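You operate a simulated robot arm through the tools that you are given. There is no shell and no other tool.

You run a simulated robot arm. Do the job below in one go: nothing can be reset, and whatever is moved stays where it is left.

Task
Round up the clay weights. At the end: the two clay weights that stand about within 3 m or so of the open counter at the end of the slat wall, on tops and shelves, are on the open counter at the end of the slat wall; the blue rinse bottle from the open counter at the end of the slat wall stands where the blue sponge stood; the blue sponge from the open counter at the end of the slat wall is on the grey pewter box; whatever was shut is shut again. Leave all else as you found it, and nothing knocked over (what rides in a drawer may roll over). Set down upright: clay weight.

It is judged by the outcome, as a careful person would: the job done as asked, and still so three seconds after it is handed in. It fails if anything else is knocked over, pushed out of place, dropped, spilled or broken.

Robot
A 7-joint arm with a two-finger gripper, fixed in place. Base frame: the origin is on the floor under the middle of its stand, x ahead of it, y to its left, z up; the work surface is at about z = 880. Units: mm, rad, N and s.
With the tool pointing down near the work surface it reaches from about 340 to 720 mm from the base axis. Its first joint turns from -1.152 to 1.152 rad. Payload 2.45 kg.
The TCP is the grasp point between the finger pads, 26 mm short of the fingertips. In the tool frame z runs along the fingers and y along their closing line. The gripper opens to 96 mm; its body begins 69 mm behind the TCP.
Orientation is that of the tool frame in the base frame, as a unit quaternion [w, x, y, z]. With the fingers straight down and closing along the base's y, the tool's x points along the base's -x, its y along +y and its z along -z.

Tools
- The arm moves only by the tool move_arm. Its arguments are lists of equal length, an entry for each row: "slide": the shift along the base's x, y, z in units of 40 mm (1.0 is 40 mm), a list of three; "angular": the turn, a rotation vector about the base's x, y, z in units of 6 degrees (1.0 is 6 degrees), a list of three; "fingers": the gripper command, from -1 (fully open) to 1 (shut), values between in proportion. In form: {"slide": [[x, y, z], ...], "angular": [[ax, ay, az], ...], "fingers": [fingers, ...]}. A call has 1 to 20 rows; each row shifts and turns the commanded pose from where the row before left it. A call with a number of a shift or a turn outside -1 to 1 is refused whole. Rows are played at 5 a second. More than 50 mm and 0.15 rad between two rows, or a gripper value outside its range, and nothing of the call is played. Where a pose cannot be reached the arm comes as near as it can. A force on the tool above 40 N (or 10 N above the force at the start of the call, whichever is more), or a blocked arm, ends the call early, and 0.2 s more pass. Each finger travels about 50 mm/s and halts on what it meets, pressing with about 32 N; the grip force reading is that of the motor and also rises with nothing between the fingers. The clock runs only during rows and for 0.2 s after the last one: add rows that do not move to give the fingers time. The reply holds the time, the measured pose of the TCP, the force on the tool along the base axes, the opening and the grip force, in the units named above and with some noise, with the torque about the TCP (base axes, N m) and any sound that the robot's microphone picked up.
- Cameras (640 x 400 px; columns grow to the right, rows downward): "scene" is fixed at [157.3, -400.4, 1414.6]; the picture's right is [0.76, -0.65, 0.00], its down [-0.44, -0.51, -0.74] and it looks along [0.48, 0.56, -0.67] (base axes); focal length 222 px, centre (320, 200). "wrist" rides on the gripper at [82, 3, -98] in the tool frame; the picture's right is [-0.04, 1.00, 0.00], its down [-0.73, -0.03, -0.68] and it looks along [-0.68, -0.03, 0.73] (tool axes); focal length 256 px, centre (320, 200). There is no depth. A picture from a camera that has moved, and an enlarged one, comes with that camera's place and axes in the base frame and with its lens. The place of the scene camera against the robot may be out by one fixed shift of up to 12 mm in any direction.
- get_image(camera): a new picture of that camera. The clock stands still meanwhile.
- inspect(camera, box): a new picture of the part [left, top, right, bottom] of that camera's present view, enlarged. The clock stands still meanwhile.
- job_done(): hands the job in; it is judged then, once.

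Places have to be worked out from the pictures, the camera data and where the tool is seen. Open the gripper and draw the arm clear of the work before you hand the job in, unless the task says otherwise.

The tools are called after "Request:" as name(argument=value, ...) on one line, values as JSON. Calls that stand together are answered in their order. move_arm: Moves the arm, as the interface text tells. Its arguments: {"type":"object","properties":{"slide":{"type":"array"},"angular":{"type":"array"},"fingers":{"type":"array"}},"required":["slide","angular","fingers"]} The other tools are called the same way: get_image (camera) takes a picture; inspect (camera, box) takes an enlarged picture of a part of a camera's view; job_done () hands the job in.

At the start:

```text
time: 0.0
tool_pos: [347.4, 122.6, 1230.1]
tool_rot: [0.0, 0.0, 1.0, 0.0]
contact_force: [0.6, -0.5, -0.4]
ft_torque: [-0.01, -0.01, 0.01]
grip_width: 96.1
grip_force: 0.0
```

scene: 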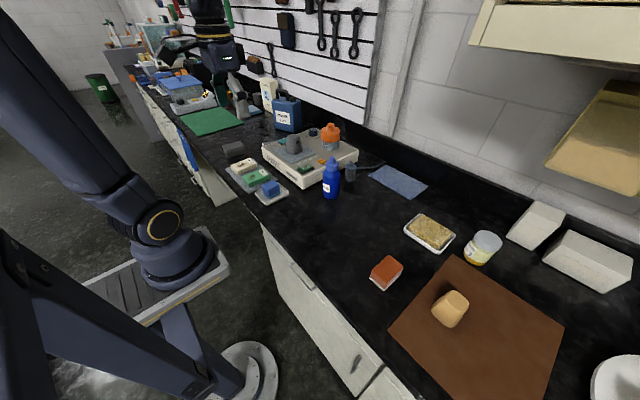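
wrist: 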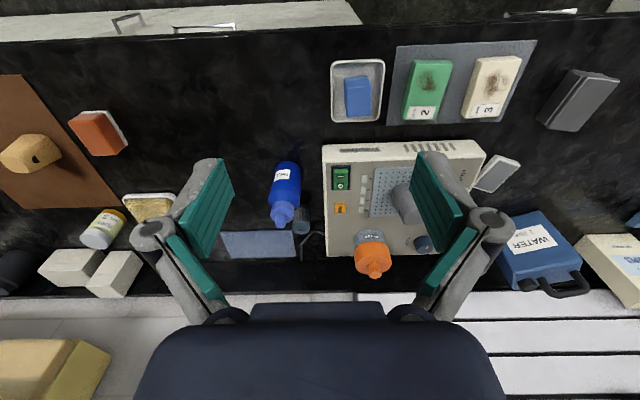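

I begin by taking a closer look at the scene in enlarged pictures to identify the clay weights, the rinse bottle, the sponge and the pewter box.

Request:
inspect(camera="scene", box=[200, 100, 400, 225])

Request:
inspect(camera="scene", box=[360, 180, 640, 400])

Request:
inspect(camera="scene", box=[80, 0, 300, 138])

Request:
inspect(camera="wrist", box=[300, 0, 640, 212])

Request:
inspect(camera="wrist", box=[0, 0, 320, 400])

```text
3.20 times, centred on (300, 162) of scene
camera zoom: at [157.3, -400.4, 1414.6], right [0.76, -0.65, 0.0], down [-0.44, -0.51, -0.74], along [0.48, 0.56, -0.67], focal length 711 px, centre (384, 320)
```

zoom: 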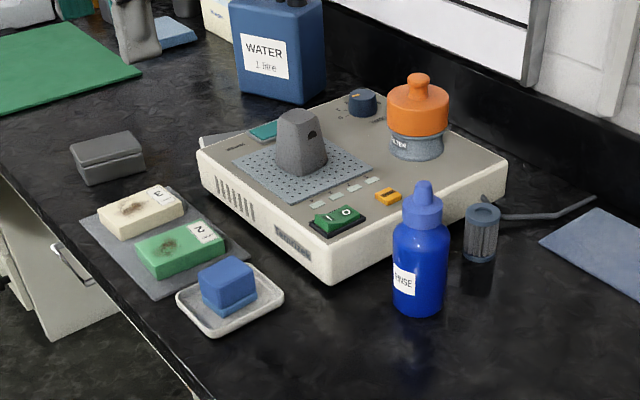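

```text
1.82 times, centred on (500, 290) of scene
camera zoom: at [157.3, -400.4, 1414.6], right [0.76, -0.65, 0.0], down [-0.44, -0.51, -0.74], along [0.48, 0.56, -0.67], focal length 404 px, centre (-7, 36)
```

zoom: 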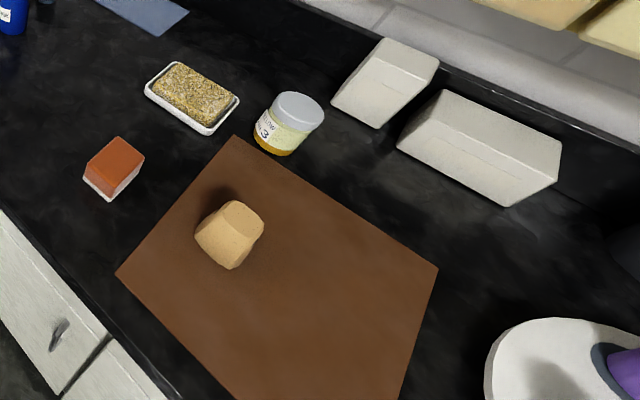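

```text
2.90 times, centred on (190, 69) of scene
camera zoom: at [157.3, -400.4, 1414.6], right [0.76, -0.65, 0.0], down [-0.44, -0.51, -0.74], along [0.48, 0.56, -0.67], focal length 644 px, centre (697, 580)
```

zoom: 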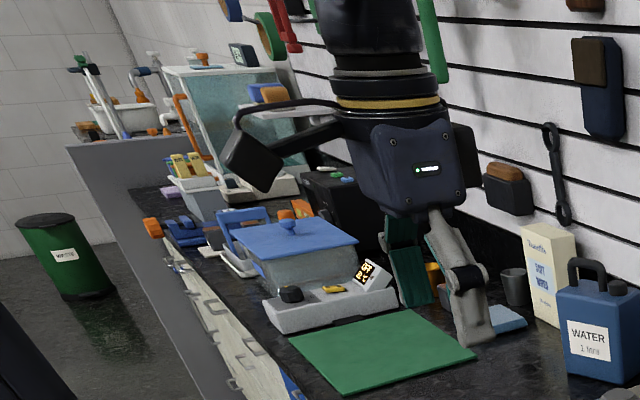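

```text
1.88 times, centred on (470, 106) of wrist
camera zoom: at [267.8, 126.9, 1328.8], right [0.04, 1.0, 0.0], down [0.73, -0.03, 0.68], along [0.68, -0.03, -0.73], focal length 482 px, centre (38, 377)
```

zoom: 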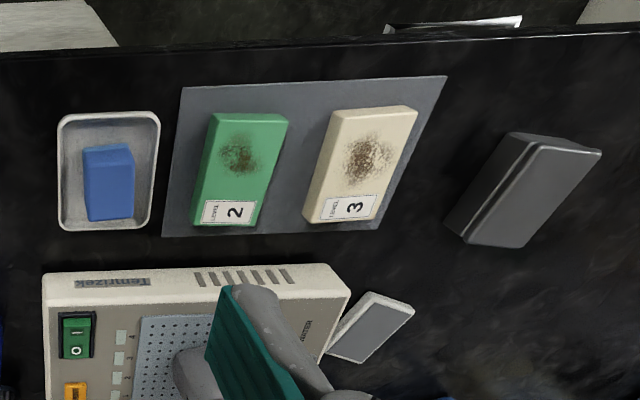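

```text
1.00 times, centred on (160, 200) of wrist (not enlarged: the box is as wide or as high as the picture)
camera zoom: at [267.8, 126.9, 1328.8], right [0.04, 1.0, 0.0], down [0.73, -0.03, 0.68], along [0.68, -0.03, -0.73], focal length 256 px, centre (480, 200)
```

zoom: 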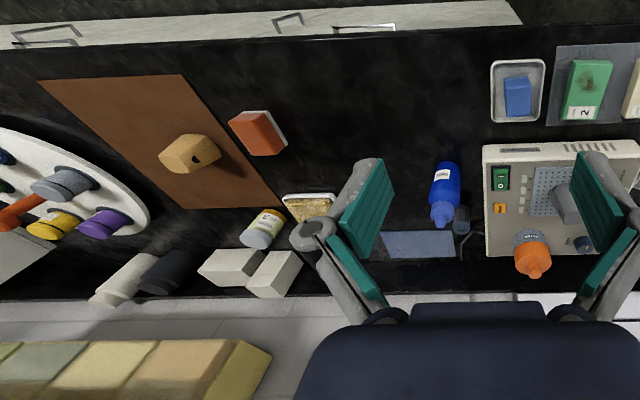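

The tan frustum on the brown mat (about x 508, y -437) and a grey frustum on the machine (about x 620, y 314) look like weights. I'll enlarge both, as well as the surroundings of the shelves, before moving.

Request:
inspect(camera="scene", box=[260, 110, 360, 172])

Request:
inspect(camera="scene", box=[420, 270, 500, 340])

Request:
inspect(camera="scene", box=[460, 0, 640, 200])

Request:
inspect(camera="scene", box=[220, 60, 320, 122])

Request:
inspect(camera="scene", box=[100, 10, 200, 72])

```text
6.40 times, centred on (310, 141) of scene
camera zoom: at [157.3, -400.4, 1414.6], right [0.76, -0.65, 0.0], down [-0.44, -0.51, -0.74], along [0.48, 0.56, -0.67], focal length 1422 px, centre (384, 578)
```

zoom: 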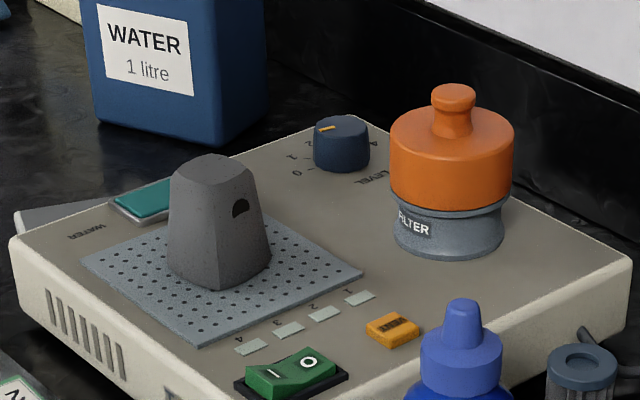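

```text
5.71 times, centred on (460, 305) of scene
camera zoom: at [157.3, -400.4, 1414.6], right [0.76, -0.65, 0.0], down [-0.44, -0.51, -0.74], along [0.48, 0.56, -0.67], focal length 1270 px, centre (-480, -400)
```

zoom: 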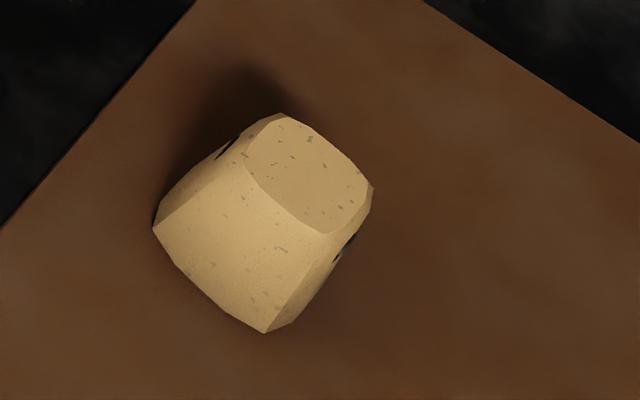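

```text
2.00 times, centred on (550, 100) of scene
camera zoom: at [157.3, -400.4, 1414.6], right [0.76, -0.65, 0.0], down [-0.44, -0.51, -0.74], along [0.48, 0.56, -0.67], focal length 444 px, centre (-140, 400)
```

zoom: 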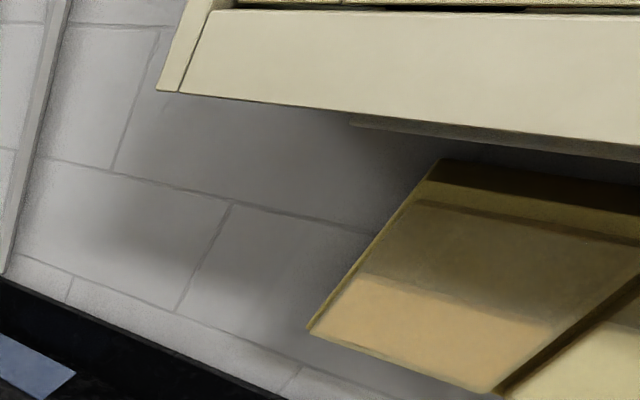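

```text
6.40 times, centred on (270, 91) of scene
camera zoom: at [157.3, -400.4, 1414.6], right [0.76, -0.65, 0.0], down [-0.44, -0.51, -0.74], along [0.48, 0.56, -0.67], focal length 1422 px, centre (640, 898)
```

zoom: 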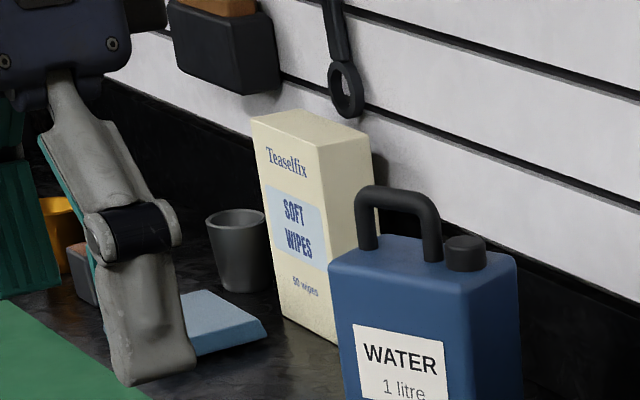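

```text
6.40 times, centred on (150, 41) of scene
camera zoom: at [157.3, -400.4, 1414.6], right [0.76, -0.65, 0.0], down [-0.44, -0.51, -0.74], along [0.48, 0.56, -0.67], focal length 1422 px, centre (1408, 1218)
```

zoom: 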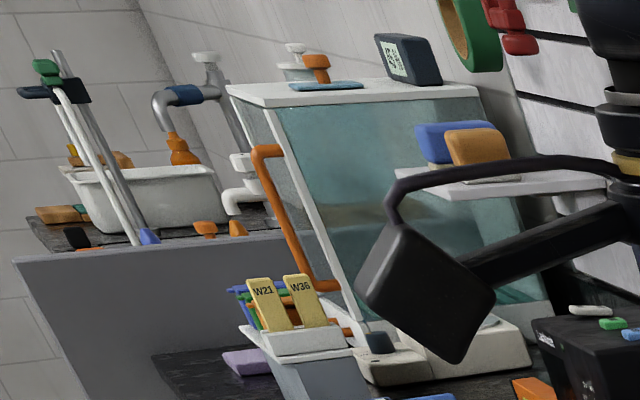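

Two frusta are seen so far: tan on the mat, grey on the machine plate. I'll swing the wrist camera left and look for others before deciding.

Request:
move_arm(slide=[[0, 0, 0], [0, 0, 0], [0, 0, 0], [0, 0, 0], [0, 0, 0], [0, 0, 0], [0, 0, 0], [0, 0, 0]], angular=[[0, 0, 1], [0, 0, 1], [0, 0, 1], [0, 0, 1], [0, 0, 1], [0, 0, 1], [0, 0, 1], [0, 0, 0]], fingers=[-1, -1, -1, -1, -1, -1, -1, -1])

Request:
get_image(camera="wrist")

```text
time: 1.8
tool_pos: [348.6, 123.2, 1230.9]
tool_rot: [0.001, -0.358, 0.934, -0.001]
contact_force: [0.3, 0.5, 0.1]
ft_torque: [0.01, 0.0, -0.01]
grip_width: 96.2
grip_force: 0.1
```

```text
taken
camera wrist: at [286.9, 71.6, 1328.9], right [-0.64, 0.77, 0.0], down [0.56, 0.47, 0.68], along [0.52, 0.43, -0.73], focal length 256 px, centre (320, 200)
```

wrist: 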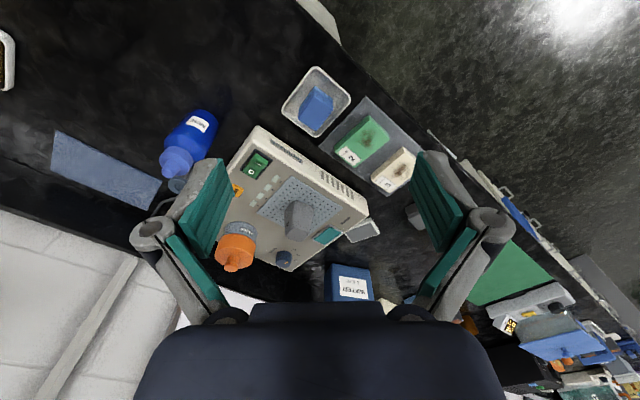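

The fingers hide part of the view. I tilt the tool up while facing left to see the far left counter, the slat wall and shelves.

Request:
move_arm(slide=[[0.2, 0.2, 0.2], [0.2, 0.2, 0.2], [0.2, 0.2, 0.2], [0.2, 0.2, 0.2], [0.2, 0.2, 0.2], [0.2, 0.2, 0.2], [0, 0, 0]], angular=[[0.669, -0.743, 0], [0.669, -0.743, 0], [0.669, -0.743, 0], [0.669, -0.743, 0], [0.669, -0.743, 0], [0.669, -0.743, 0], [0, 0, 0]], fingers=[-1, -1, -1, -1, -1, -1, -1])

Request:
get_image(camera="wrist")

Request:
get_image(camera="scene")

```text
time: 3.4
tool_pos: [397.7, 171.2, 1278.0]
tool_rot: [0.29, -0.341, 0.887, 0.111]
contact_force: [0.2, -0.1, -0.4]
ft_torque: [0.01, 0.0, 0.0]
grip_width: 95.9
grip_force: 0.0
```

```text
taken
camera wrist: at [304.8, 91.0, 1309.7], right [-0.64, 0.76, 0.02], down [0.16, 0.11, 0.98], along [0.75, 0.64, -0.19], focal length 256 px, centre (320, 200)
```

wrist: 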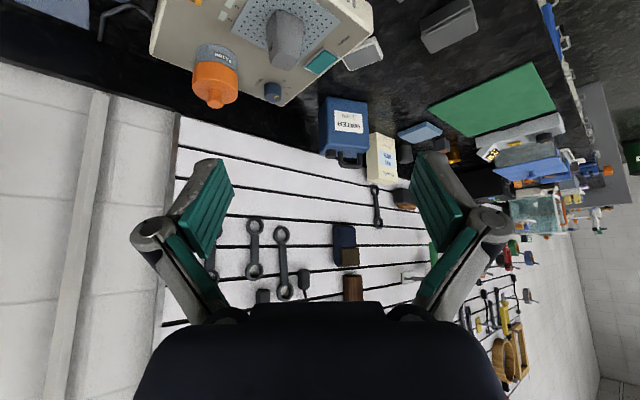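

```text
taken
```

scene: 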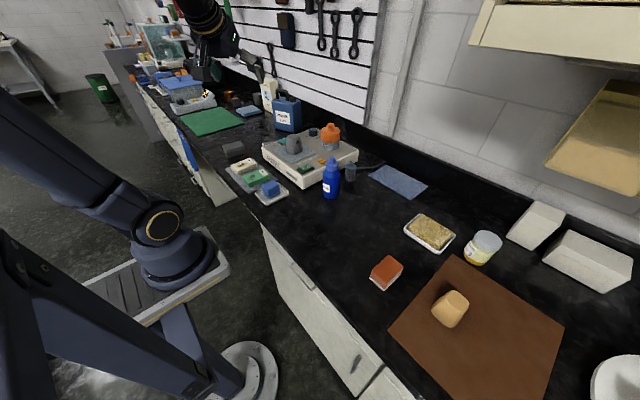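

The picture is upside down (top is down). I enlarge the far-left part and the middle for frustum shapes.

Request:
inspect(camera="wrist", box=[380, 40, 640, 200])

Request:
inspect(camera="wrist", box=[480, 120, 640, 220])

Request:
inspect(camera="wrist", box=[440, 240, 600, 400])

Request:
inspect(camera="wrist", box=[140, 0, 400, 160])

Request:
inspect(camera="scene", box=[120, 20, 280, 130])

```text
2.46 times, centred on (510, 120) of wrist
camera zoom: at [304.8, 91.0, 1309.7], right [-0.64, 0.76, 0.02], down [0.16, 0.11, 0.98], along [0.75, 0.64, -0.19], focal length 630 px, centre (-148, 397)
```

zoom: 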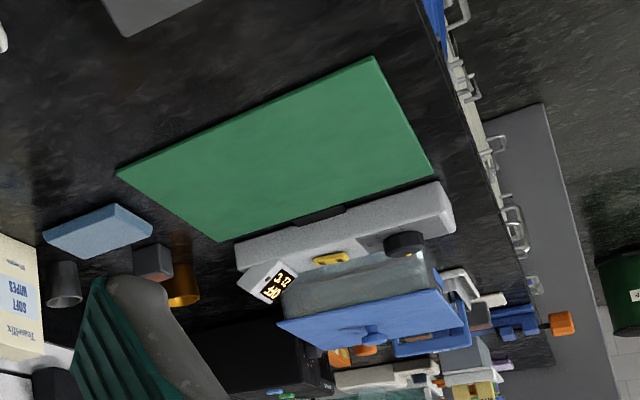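

```text
4.00 times, centred on (560, 170) of wrist
camera zoom: at [304.8, 91.0, 1309.7], right [-0.64, 0.76, 0.02], down [0.16, 0.11, 0.98], along [0.75, 0.64, -0.19], focal length 1024 px, centre (-640, 320)
```

zoom: 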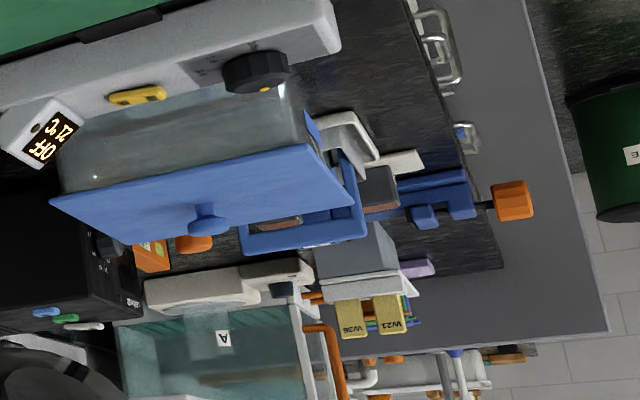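

```text
2.50 times, centred on (520, 320) of wrist
camera zoom: at [304.8, 91.0, 1309.7], right [-0.64, 0.76, 0.02], down [0.16, 0.11, 0.98], along [0.75, 0.64, -0.19], focal length 640 px, centre (-180, -100)
```

zoom: 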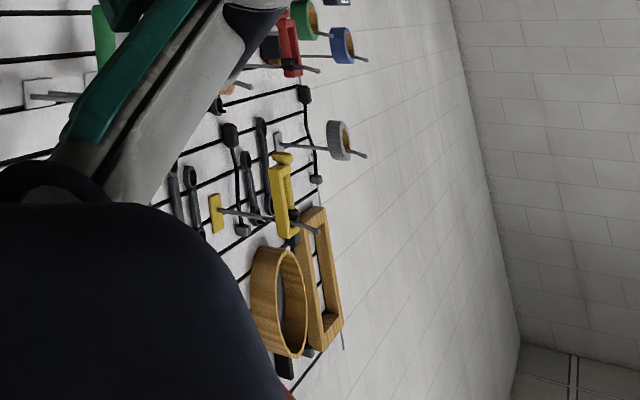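

```text
2.46 times, centred on (270, 80) of wrist
camera zoom: at [304.8, 91.0, 1309.7], right [-0.64, 0.76, 0.02], down [0.16, 0.11, 0.98], along [0.75, 0.64, -0.19], focal length 630 px, centre (443, 495)
```

zoom: 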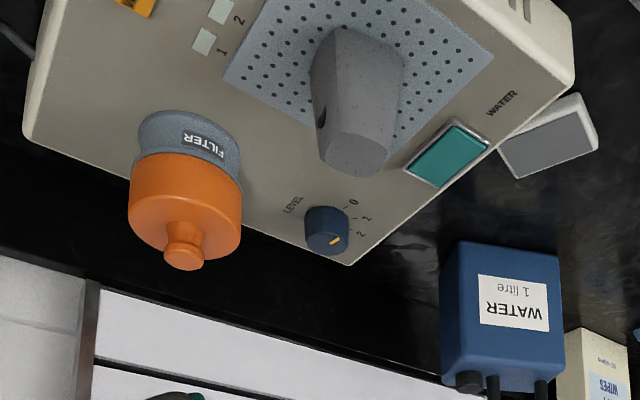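

```text
3.64 times, centred on (200, 75) of scene
camera zoom: at [157.3, -400.4, 1414.6], right [0.76, -0.65, 0.0], down [-0.44, -0.51, -0.74], along [0.48, 0.56, -0.67], focal length 808 px, centre (756, 654)
```

zoom: 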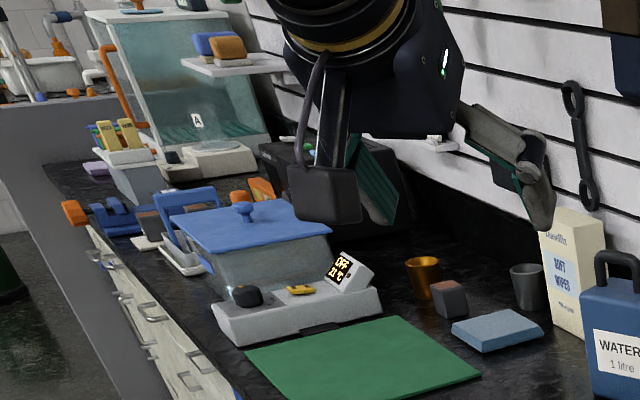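

No other weight appears on the left. Next I swing to the right (yaw −84°) keeping the tilt, to check the right counter, the turntable and the wall cabinet/shelf.

Request:
move_arm(slide=[[0, -0.5, 0], [0, -0.5, 0], [0, -0.5, 0], [0, -0.5, 0], [0, -0.5, 0], [0, -0.5, 0], [0, -0.5, 0], [0, -0.5, 0], [0, -0.5, 0], [0, -0.5, 0], [0, -0.5, 0], [0, -0.5, 0], [0, -0.5, 0], [0, 0, 0]], angular=[[0, 0, -1], [0, 0, -1], [0, 0, -1], [0, 0, -1], [0, 0, -1], [0, 0, -1], [0, 0, -1], [0, 0, -1], [0, 0, -1], [0, 0, -1], [0, 0, -1], [0, 0, -1], [0, 0, -1], [0, 0, 0]], fingers=[-1, -1, -1, -1, -1, -1, -1, -1, -1, -1, -1, -1, -1, -1])

Request:
get_image(camera="wrist")

Request:
get_image(camera="scene")

```text
time: 6.4
tool_pos: [396.4, -88.9, 1277.9]
tool_rot: [0.294, 0.295, 0.904, -0.096]
contact_force: [-0.7, 0.2, -0.6]
ft_torque: [0.07, 0.04, -0.03]
grip_width: 95.9
grip_force: 0.0
```

```text
taken
camera wrist: at [299.9, -12.9, 1309.2], right [0.62, 0.79, 0.02], down [0.14, -0.14, 0.98], along [0.78, -0.6, -0.2], focal length 256 px, centre (320, 200)
```

wrist: 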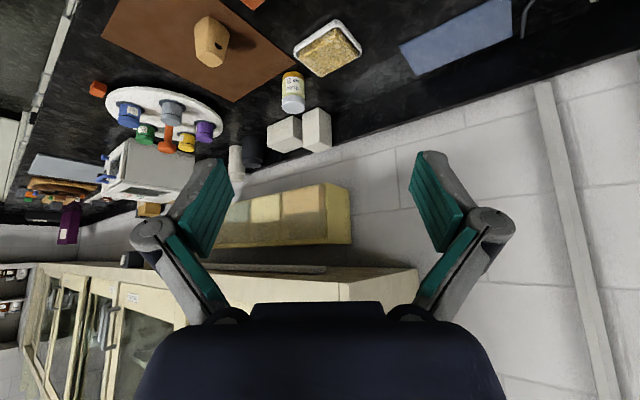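

```text
taken
```

scene: 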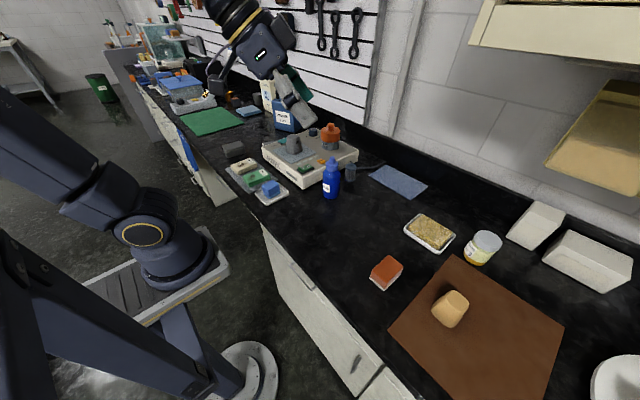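

Enlarging the right side of the room: brown mat, turntable, far counter and wall cabinets.

Request:
inspect(camera="wrist", box=[80, 0, 340, 160])

Request:
inspect(camera="wrist", box=[0, 130, 240, 280])

Request:
inspect(camera="wrist", box=[0, 240, 240, 400])

Request:
inspect(camera="wrist", box=[0, 140, 110, 220])

Request:
inspect(camera="wrist", box=[180, 0, 300, 75])

```text
2.46 times, centred on (210, 80) of wrist
camera zoom: at [299.9, -12.9, 1309.2], right [0.62, 0.79, 0.02], down [0.14, -0.14, 0.98], along [0.78, -0.6, -0.2], focal length 630 px, centre (591, 495)
```

zoom: 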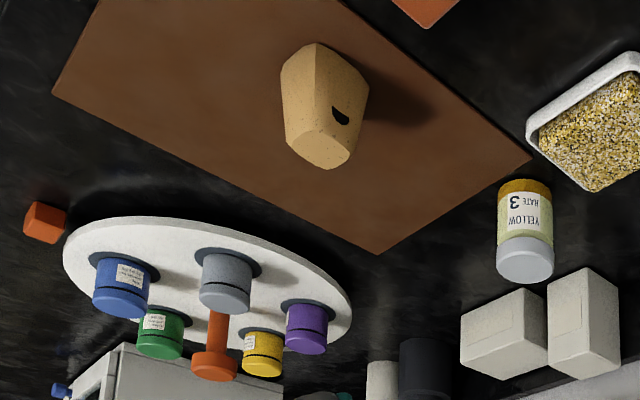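

```text
2.67 times, centred on (120, 205) of wrist
camera zoom: at [299.9, -12.9, 1309.2], right [0.62, 0.79, 0.02], down [0.14, -0.14, 0.98], along [0.78, -0.6, -0.2], focal length 683 px, centre (853, 187)
```

zoom: 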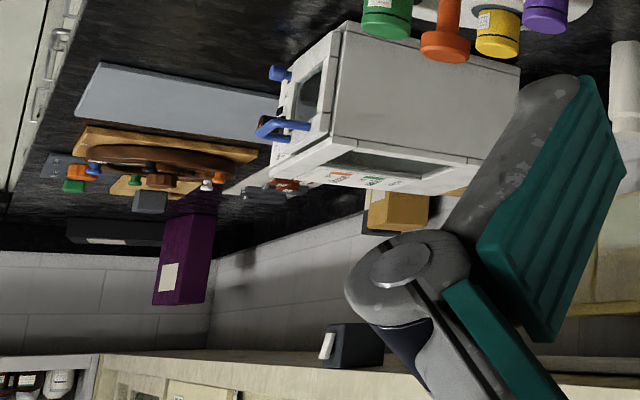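

```text
2.50 times, centred on (120, 320) of wrist
camera zoom: at [299.9, -12.9, 1309.2], right [0.62, 0.79, 0.02], down [0.14, -0.14, 0.98], along [0.78, -0.6, -0.2], focal length 640 px, centre (820, -100)
```

zoom: 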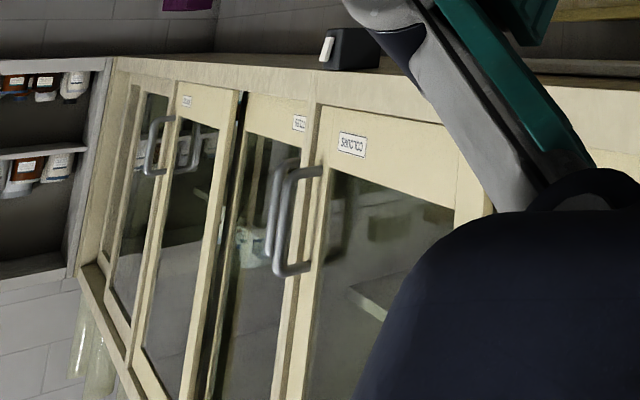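

```text
5.00 times, centred on (55, 180) of wrist
camera zoom: at [299.9, -12.9, 1309.2], right [0.62, 0.79, 0.02], down [0.14, -0.14, 0.98], along [0.78, -0.6, -0.2], focal length 1280 px, centre (1645, 300)
```

zoom: 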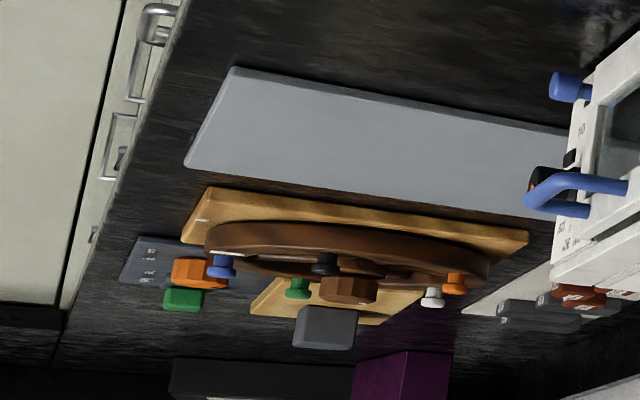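

```text
5.33 times, centred on (240, 38) of wrist
camera zoom: at [299.9, -12.9, 1309.2], right [0.62, 0.79, 0.02], down [0.14, -0.14, 0.98], along [0.78, -0.6, -0.2], focal length 1365 px, centre (747, 1067)
```

zoom: 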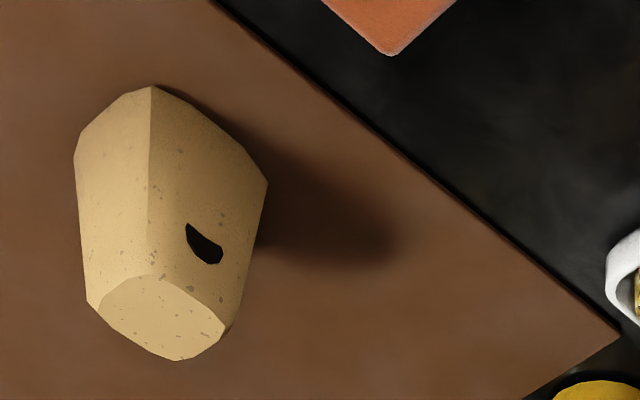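

Both the tan frustum on the mat and the grey one on the machine share the loom-weight shape with a hole: those are the two clay weights; nothing else of that shape is around. I un-tilt and lower towards the tan weight for a closer wrist view (at about z 1150, clear of all).

Request:
move_arm(slide=[[-0.06, -0.7, -0.4], [-0.06, -0.7, -0.4], [-0.06, -0.7, -0.4], [-0.06, -0.7, -0.4], [-0.06, -0.7, -0.4], [-0.06, -0.7, -0.4], [-0.06, -0.7, -0.4], [0, 0, 0]], angular=[[0.588, 0.809, 0], [0.588, 0.809, 0], [0.588, 0.809, 0], [0.588, 0.809, 0], [0.588, 0.809, 0], [0.588, 0.809, 0], [0, 0, 0], [0, 0, 0]], fingers=[-1, -1, -1, -1, -1, -1, -1, -1])

Request:
get_image(camera="wrist")

Request:
get_image(camera="scene")

```text
time: 8.2
tool_pos: [379.0, -285.8, 1166.1]
tool_rot: [0.0, 0.309, 0.951, -0.001]
contact_force: [-0.4, -0.1, 0.0]
ft_torque: [0.02, -0.02, -0.01]
grip_width: 96.0
grip_force: 0.0
```

```text
taken
camera wrist: at [314.8, -234.4, 1264.9], right [0.62, 0.78, 0.0], down [0.58, -0.46, 0.68], along [0.53, -0.42, -0.73], focal length 256 px, centre (320, 200)
```

wrist: 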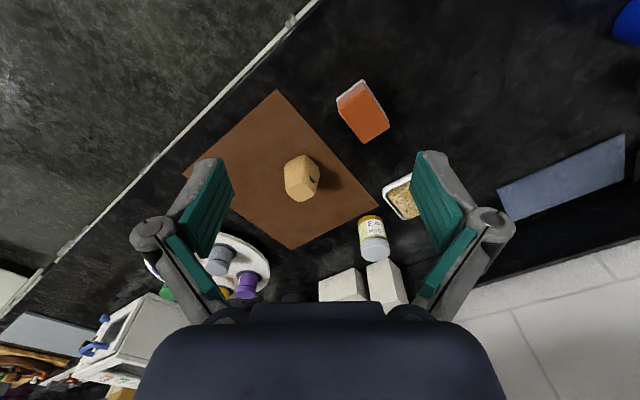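

```text
taken
```

scene: 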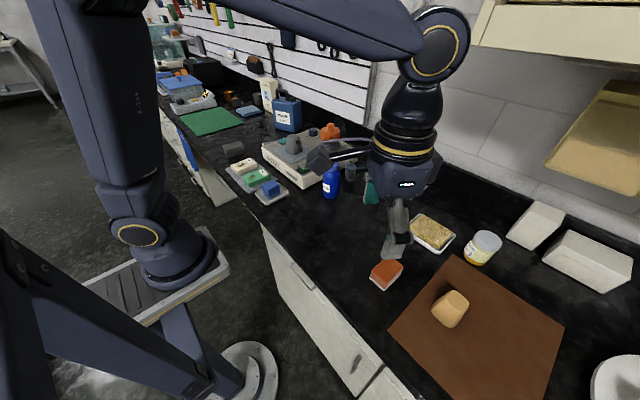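

I enlarge the wrist view on the tan weight to gauge its size, orientation and place.

Request:
inspect(camera="wrist", box=[250, 130, 350, 220])

Request:
inspect(camera="wrist", box=[180, 60, 420, 260])

```text
4.44 times, centred on (300, 175) of wrist
camera zoom: at [314.8, -234.4, 1264.9], right [0.62, 0.78, 0.0], down [0.58, -0.46, 0.68], along [0.53, -0.42, -0.73], focal length 1138 px, centre (409, 311)
```

zoom: 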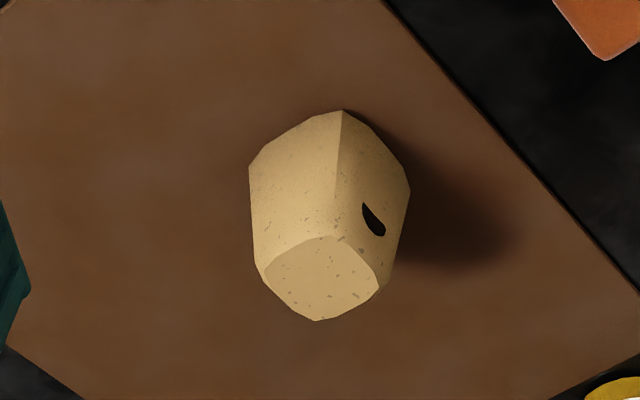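

```text
2.00 times, centred on (300, 160) of wrist
camera zoom: at [314.8, -234.4, 1264.9], right [0.62, 0.78, 0.0], down [0.58, -0.46, 0.68], along [0.53, -0.42, -0.73], focal length 512 px, centre (360, 280)
```

zoom: 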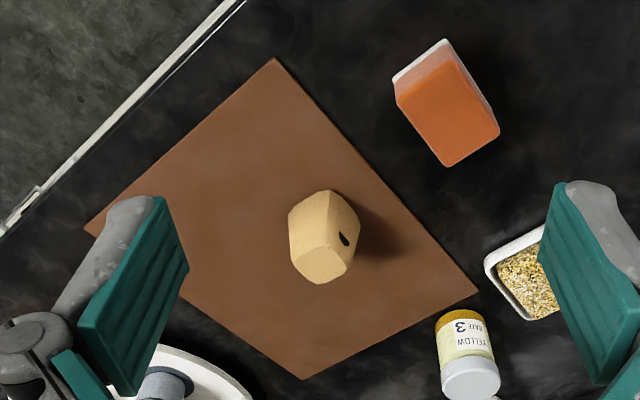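

From two views the tan weight stands at about (516, −435), base about 50 mm square nearly aligned with the base axes, top at z≈940. I turn the tool to yaw 0 and move above it at z≈1060, then look again.

Request:
move_arm(slide=[[0.43, -0.466, -0.33], [0.43, -0.466, -0.33], [0.43, -0.466, -0.33], [0.43, -0.466, -0.33], [0.43, -0.466, -0.33], [0.43, -0.466, -0.33], [0.43, -0.466, -0.33], [0.43, -0.466, -0.33], [0, 0, 0]], angular=[[0, 0, 0.75], [0, 0, 0.75], [0, 0, 0.75], [0, 0, 0.75], [0, 0, 0.75], [0, 0, 0.75], [0, 0, 0.75], [0, 0, 0.75], [0, 0, 0]], fingers=[-1, -1, -1, -1, -1, -1, -1, -1, -1])

Request:
get_image(camera="wrist")

Request:
get_image(camera="scene")

```text
time: 10.2
tool_pos: [515.5, -434.0, 1059.6]
tool_rot: [0.0, -0.001, 1.0, 0.0]
contact_force: [0.7, -0.2, -0.8]
ft_torque: [0.03, 0.01, 0.01]
grip_width: 95.9
grip_force: 0.0
```

```text
taken
camera wrist: at [435.6, -430.9, 1159.7], right [0.04, 1.0, 0.0], down [0.73, -0.03, 0.68], along [0.68, -0.03, -0.73], focal length 256 px, centre (320, 200)
```

wrist: 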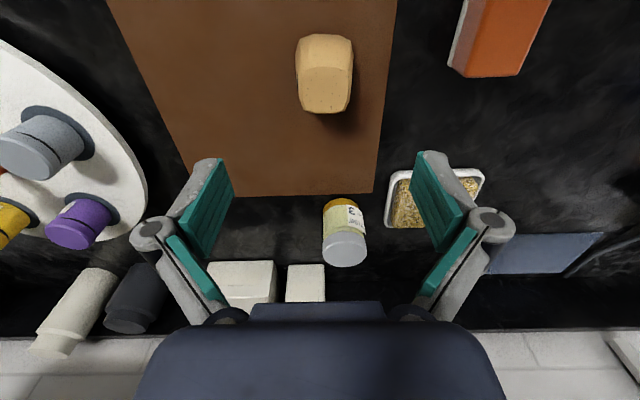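

```text
taken
```

scene: 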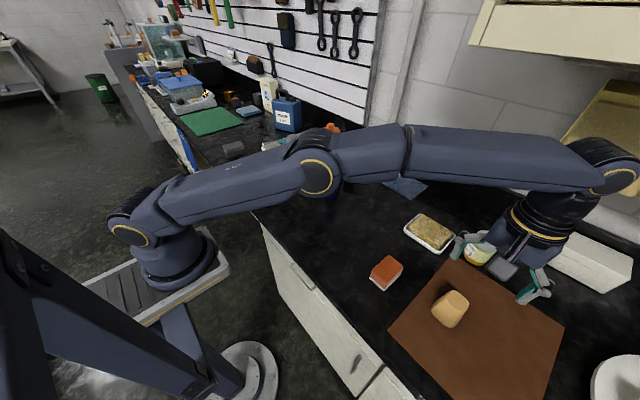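

The tool is above the weight as planned. I enlarge the wrist picture to refine the weight's place and shape.

Request:
inspect(camera="wrist", box=[270, 10, 390, 130])

Request:
inspect(camera="scene", box=[400, 220, 580, 340])

```text
3.33 times, centred on (330, 70) of wrist
camera zoom: at [435.6, -430.9, 1159.7], right [0.04, 1.0, 0.0], down [0.73, -0.03, 0.68], along [0.68, -0.03, -0.73], focal length 853 px, centre (287, 633)
```

zoom: 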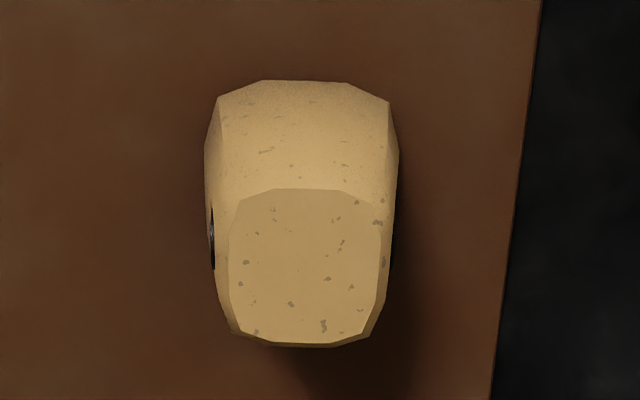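

```text
3.33 times, centred on (490, 280) of scene
camera zoom: at [157.3, -400.4, 1414.6], right [0.76, -0.65, 0.0], down [-0.44, -0.51, -0.74], along [0.48, 0.56, -0.67], focal length 741 px, centre (-247, -67)
```

zoom: 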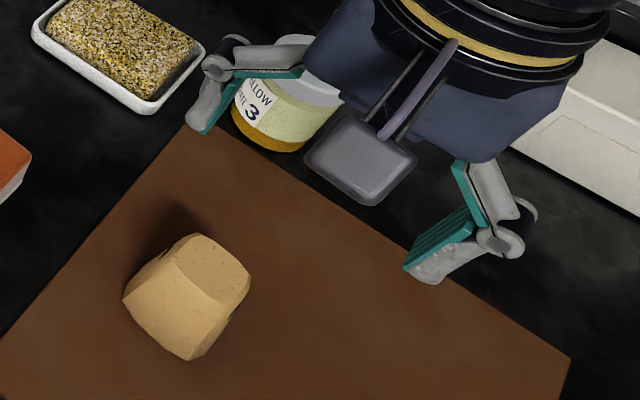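

Refined: tan weight centre ≈ (513.5, −430), base ~56 mm, top z≈943. I shift 4 mm in y, descend to TCP z≈912 with the gripper open (20 mm of room per side).

Request:
move_arm(slide=[[-0.05, 0.1, -0.9], [0, 0, -0.9], [0, 0, -0.9], [0, 0, -0.7], [0, 0, -0.29], [0, 0, 0]], angular=[[0, 0, 0], [0, 0, 0], [0, 0, 0], [0, 0, 0], [0, 0, 0], [0, 0, 0]], fingers=[-1, -1, -1, -1, -1, -1])

Request:
get_image(camera="wrist")

Request:
inspect(camera="scene", box=[380, 220, 560, 340])

```text
time: 11.6
tool_pos: [514.9, -430.9, 912.7]
tool_rot: [0.0, -0.001, 1.0, 0.001]
contact_force: [-0.1, 0.2, -0.1]
ft_torque: [0.02, -0.03, 0.01]
grip_width: 96.0
grip_force: 0.1
```

```text
taken
camera wrist: at [434.1, -426.7, 1012.0], right [0.04, 1.0, 0.0], down [0.73, -0.03, 0.68], along [0.68, -0.03, -0.73], focal length 256 px, centre (320, 200)
```

wrist: 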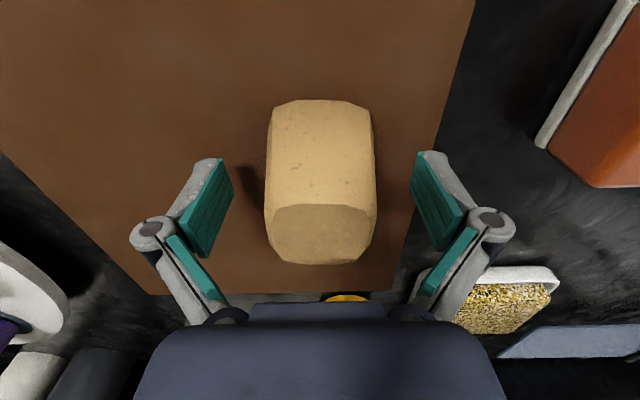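

```text
3.33 times, centred on (470, 280) of scene
camera zoom: at [157.3, -400.4, 1414.6], right [0.76, -0.65, 0.0], down [-0.44, -0.51, -0.74], along [0.48, 0.56, -0.67], focal length 741 px, centre (-180, -67)
```

zoom: 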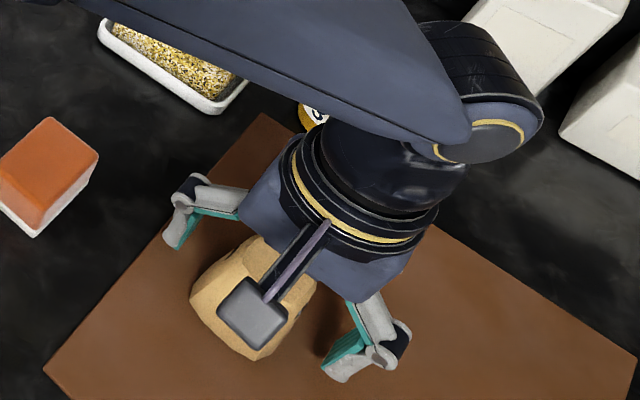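

The weight is centred between the pads (TCP projects to (320,186) right at the weight's middle). I close the fingers on it.

Request:
move_arm(slide=[[0, 0, 0], [0, 0, 0], [0, 0, 0], [0, 0, 0], [0, 0, 0]], angular=[[0, 0, 0], [0, 0, 0], [0, 0, 0], [0, 0, 0], [0, 0, 0]], fingers=[1, 1, 1, 1, 1])

Request:
get_image(camera="wrist")

```text
time: 12.8
tool_pos: [514.0, -431.2, 914.0]
tool_rot: [0.001, 0.0, 1.0, -0.001]
contact_force: [-0.4, 2.3, 1.9]
ft_torque: [0.17, 0.05, -0.04]
grip_width: 54.9
grip_force: 32.2
```

```text
taken
camera wrist: at [434.1, -426.5, 1012.3], right [0.04, 1.0, 0.0], down [0.73, -0.03, 0.68], along [0.68, -0.03, -0.73], focal length 256 px, centre (320, 200)
```

wrist: 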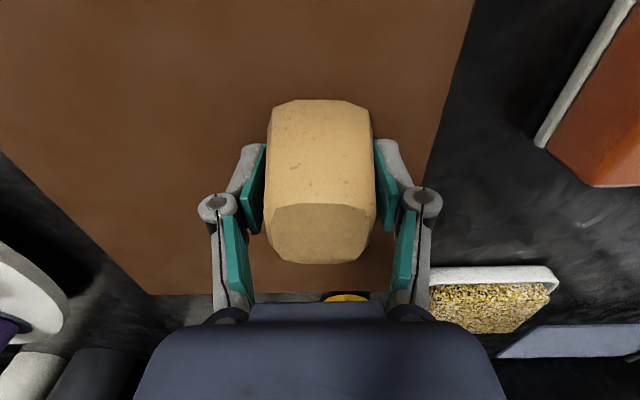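

Gripped at 54.9 mm with 32 N. I lift slowly by about 40 mm and check that it comes along.

Request:
move_arm(slide=[[0, 0, 0.25], [0, 0, 0.35], [0, 0, 0.4], [0, 0, 0]], angular=[[0, 0, 0], [0, 0, 0], [0, 0, 0], [0, 0, 0]], fingers=[1, 1, 1, 1])

Request:
get_image(camera="wrist")

Request:
inspect(camera="scene", box=[380, 220, 560, 340])

```text
time: 13.8
tool_pos: [514.1, -430.2, 952.9]
tool_rot: [0.0, 0.0, 1.0, 0.0]
contact_force: [-0.1, -0.1, -2.7]
ft_torque: [-0.01, 0.0, 0.01]
grip_width: 55.2
grip_force: 31.6
```

```text
taken
camera wrist: at [434.3, -426.8, 1051.9], right [0.04, 1.0, 0.0], down [0.73, -0.03, 0.68], along [0.68, -0.03, -0.73], focal length 256 px, centre (320, 200)
```

wrist: 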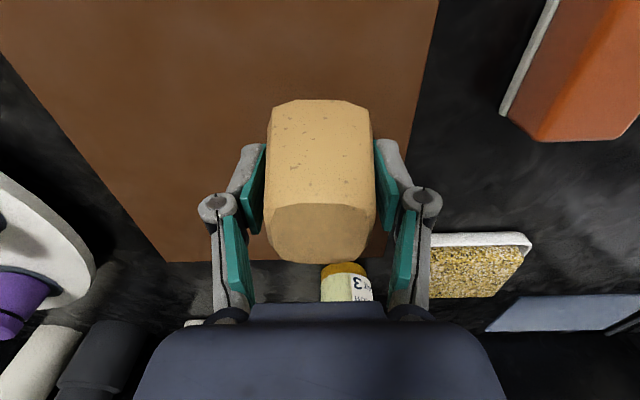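

```text
3.33 times, centred on (470, 280) of scene
camera zoom: at [157.3, -400.4, 1414.6], right [0.76, -0.65, 0.0], down [-0.44, -0.51, -0.74], along [0.48, 0.56, -0.67], focal length 741 px, centre (-180, -67)
```

zoom: 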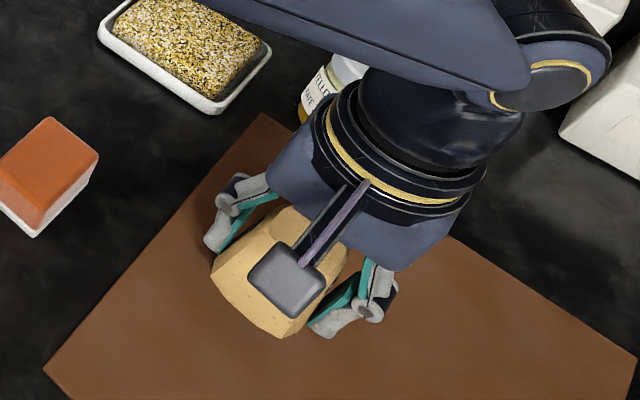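

The weight is held firmly (2.7 N load). I raise it to about z 1050 and carry it to above the bare counter at about (490, −60).

Request:
move_arm(slide=[[0, 0, 0.8], [0, 0, 0.8], [0, 0.3, 0.8], [-0.06, 0.9, 0], [-0.06, 0.9, 0], [-0.06, 0.9, 0], [-0.06, 0.9, 0], [-0.06, 0.9, 0], [-0.06, 0.9, 0], [-0.06, 0.9, 0], [-0.06, 0.9, 0], [-0.06, 0.9, 0], [-0.06, 0.55, 0], [0, 0.3, 0], [0, 0, 0]], angular=[[0, 0, 0], [0, 0, 0], [0, 0, 0], [0, 0, 0], [0, 0, 0], [0, 0, 0], [0, 0, 0], [0, 0, 0], [0, 0, 0], [0, 0, 0], [0, 0, 0], [0, 0, 0], [0, 0, 0], [0, 0, 0], [0, 0, 0]], fingers=[1, 1, 1, 1, 1, 1, 1, 1, 1, 1, 1, 1, 1, 1, 1])

Request:
get_image(camera="wrist")

Request:
get_image(camera="scene")

```text
time: 17.0
tool_pos: [490.7, -58.7, 1049.5]
tool_rot: [0.0, 0.001, 1.0, 0.0]
contact_force: [0.0, 1.1, -1.8]
ft_torque: [-0.01, 0.0, 0.0]
grip_width: 55.0
grip_force: 31.9
```

```text
taken
camera wrist: at [410.1, -54.9, 1147.7], right [0.04, 1.0, 0.0], down [0.73, -0.03, 0.68], along [0.68, -0.03, -0.73], focal length 256 px, centre (320, 200)
```

wrist: 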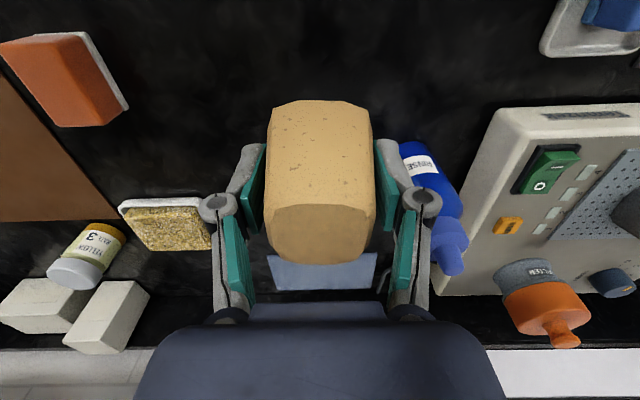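

```text
taken
```

scene: 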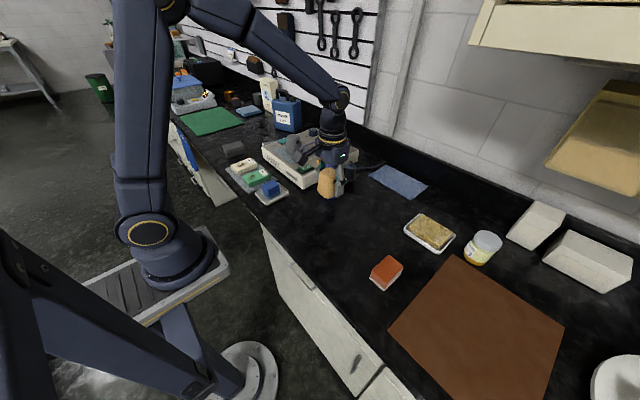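

I lower the weight to about 6 mm above the counter (grasp height was TCP z ≈ 913.5 on the mat).

Request:
move_arm(slide=[[0, 0, -0.9], [0, 0, -0.9], [0, 0, -0.8], [0, 0, -0.4], [0, 0, -0.2], [0, 0, 0]], angular=[[0, 0, 0], [0, 0, 0], [0, 0, 0], [0, 0, 0], [0, 0, 0], [0, 0, 0]], fingers=[1, 1, 1, 1, 1, 1])

Request:
get_image(camera="wrist")

Request:
inspect(camera="scene", box=[260, 150, 420, 250])

```text
time: 18.4
tool_pos: [492.1, -59.4, 920.5]
tool_rot: [0.0, 0.0, 1.0, 0.0]
contact_force: [0.8, 0.3, -2.1]
ft_torque: [0.02, -0.02, 0.0]
grip_width: 55.2
grip_force: 32.0
```

```text
taken
camera wrist: at [411.0, -55.9, 1019.5], right [0.04, 1.0, 0.0], down [0.73, -0.03, 0.68], along [0.68, -0.03, -0.73], focal length 256 px, centre (320, 200)
```

wrist: 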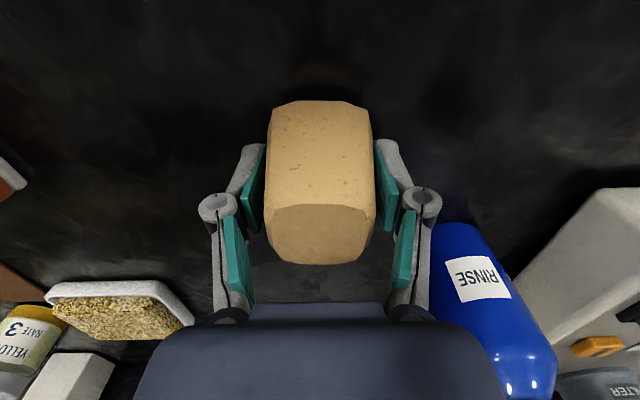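

```text
4.00 times, centred on (340, 200) of scene
camera zoom: at [157.3, -400.4, 1414.6], right [0.76, -0.65, 0.0], down [-0.44, -0.51, -0.74], along [0.48, 0.56, -0.67], focal length 889 px, centre (240, 200)
```

zoom: 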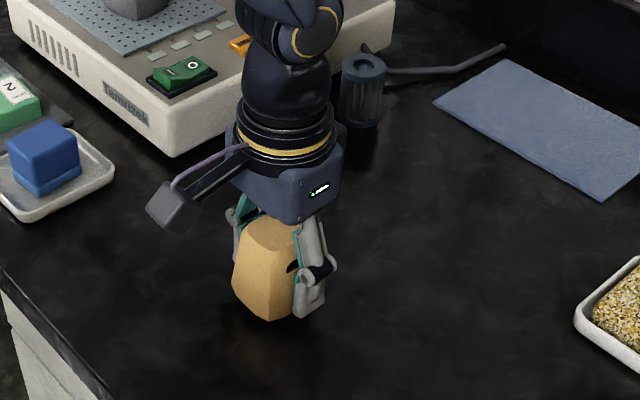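

Still a few mm above. I lower in 2 mm steps and watch the force for touch-down.

Request:
move_arm(slide=[[0, 0, -0.06], [0, 0, -0.06], [0, 0, -0.05], [0, 0, 0]], angular=[[0, 0, 0], [0, 0, 0], [0, 0, 0], [0, 0, 0]], fingers=[1, 1, 1, 1])

```text
time: 19.4
tool_pos: [490.9, -59.5, 914.0]
tool_rot: [0.0, 0.0, 1.0, 0.001]
contact_force: [-0.2, -0.3, -1.9]
ft_torque: [0.0, -0.01, 0.02]
grip_width: 55.0
grip_force: 32.5
```

Still hanging free (−1.9 N ≈ weight). I go on in 1–1.5 mm steps.

Request:
move_arm(slide=[[0, 0, -0.03], [0, 0, -0.03], [0, 0, -0.02], [0, 0, 0]], angular=[[0, 0, 0], [0, 0, 0], [0, 0, 0], [0, 0, 0]], fingers=[1, 1, 1, 1])

```text
time: 20.4
tool_pos: [491.8, -59.8, 911.3]
tool_rot: [0.001, 0.0, 1.0, 0.0]
contact_force: [-0.4, -0.2, -2.3]
ft_torque: [0.05, -0.01, 0.01]
grip_width: 55.2
grip_force: 31.7
```

No contact yet at TCP z≈911. I go another couple of mm.

Request:
move_arm(slide=[[0, 0, -0.025], [0, 0, -0.025], [0, 0, 0]], angular=[[0, 0, 0], [0, 0, 0], [0, 0, 0]], fingers=[1, 1, 1])

```text
time: 21.2
tool_pos: [492.5, -58.9, 909.4]
tool_rot: [0.0, 0.001, 1.0, 0.0]
contact_force: [-3.3, 0.1, 10.3]
ft_torque: [0.12, 0.14, -0.06]
grip_width: 55.0
grip_force: 32.5
```

Touch-down felt (10 N). I open the fingers to about 80 mm and then rise straight up.

Request:
move_arm(slide=[[0, 0, 0], [0, 0, 0], [0, 0, 0], [0, 0, 0.3], [0, 0, 0.7], [0, 0, 0.9], [0, 0, 0.9], [0, 0, 0.9], [0, 0, 0.5], [0, 0, 0]], angular=[[0, 0, 0], [0, 0, 0], [0, 0, 0], [0, 0, 0], [0, 0, 0], [0, 0, 0], [0, 0, 0], [0, 0, 0], [0, 0, 0], [0, 0, 0]], fingers=[-0.3, -0.7, -0.7, -0.7, -0.7, -0.7, -0.7, -0.7, -0.7, -0.7])

Request:
get_image(camera="wrist")

Request:
get_image(camera="scene")

```text
time: 23.4
tool_pos: [490.7, -60.6, 1078.9]
tool_rot: [0.0, -0.001, 1.0, 0.001]
contact_force: [-0.9, -0.3, 0.0]
ft_torque: [0.02, 0.0, -0.03]
grip_width: 81.4
grip_force: 0.0
```

```text
taken
camera wrist: at [409.6, -56.6, 1177.5], right [0.04, 1.0, 0.0], down [0.73, -0.03, 0.68], along [0.68, -0.03, -0.73], focal length 256 px, centre (320, 200)
```

wrist: 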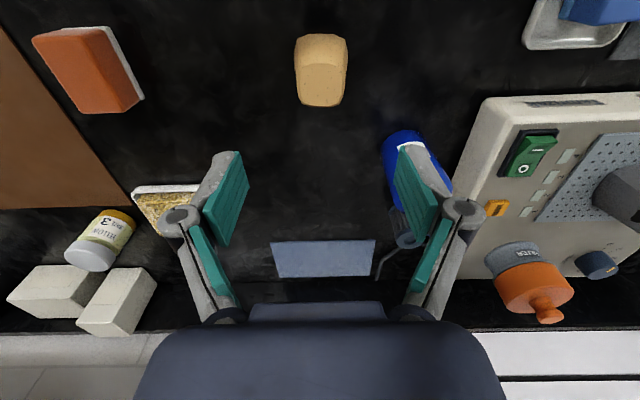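

```text
taken
```

scene: 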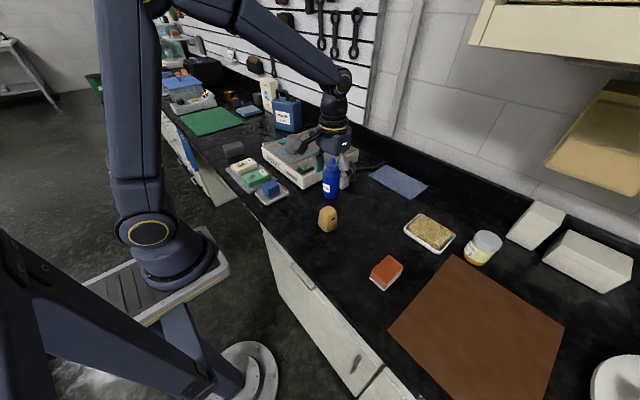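

The tan weight stands upright on the open counter. Now I move to view the sponge in its dish from above, toward (400, 190).

Request:
move_arm(slide=[[-0.32, 0.9, 0.1], [-0.32, 0.9, 0.1], [-0.32, 0.9, 0.1], [-0.32, 0.9, 0.1], [-0.32, 0.9, 0.1], [-0.32, 0.9, 0.1], [-0.32, 0.85, 0.1], [0, 0, 0]], angular=[[0, 0, 0], [0, 0, 0], [0, 0, 0], [0, 0, 0], [0, 0, 0], [0, 0, 0], [0, 0, 0], [0, 0, 0]], fingers=[-1, -1, -1, -1, -1, -1, -1, -1])

Request:
get_image(camera="wrist")

Request:
inspect(camera="wrist", box=[220, 0, 480, 150])

```text
time: 25.2
tool_pos: [403.4, 190.5, 1104.9]
tool_rot: [0.001, 0.001, 1.0, 0.0]
contact_force: [-1.0, 0.2, -0.1]
ft_torque: [0.0, 0.01, 0.01]
grip_width: 96.1
grip_force: 0.1
```

```text
taken
camera wrist: at [322.4, 194.5, 1204.6], right [0.04, 1.0, 0.0], down [0.73, -0.03, 0.68], along [0.68, -0.03, -0.73], focal length 256 px, centre (320, 200)
```

wrist: 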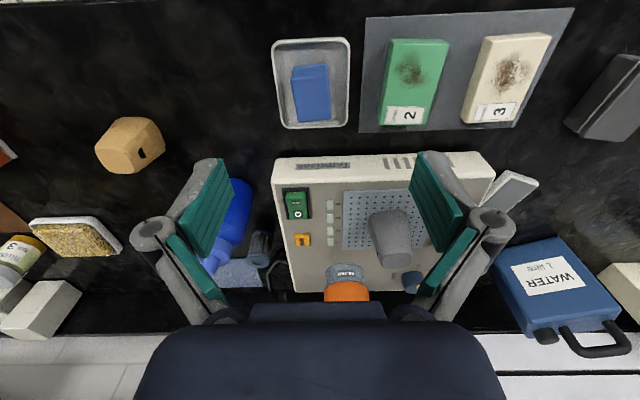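

```text
2.46 times, centred on (350, 75) of wrist
camera zoom: at [322.4, 194.5, 1204.6], right [0.04, 1.0, 0.0], down [0.73, -0.03, 0.68], along [0.68, -0.03, -0.73], focal length 630 px, centre (246, 508)
```

zoom: 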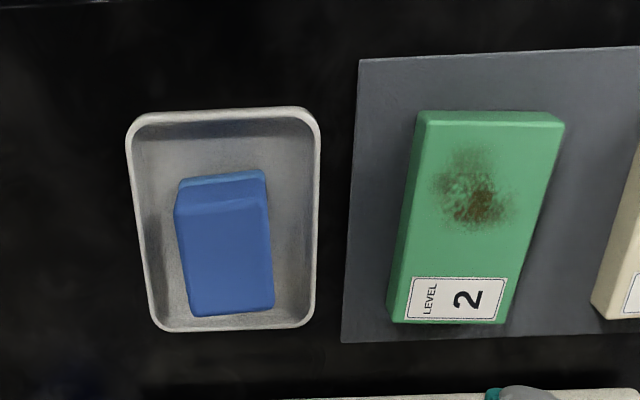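

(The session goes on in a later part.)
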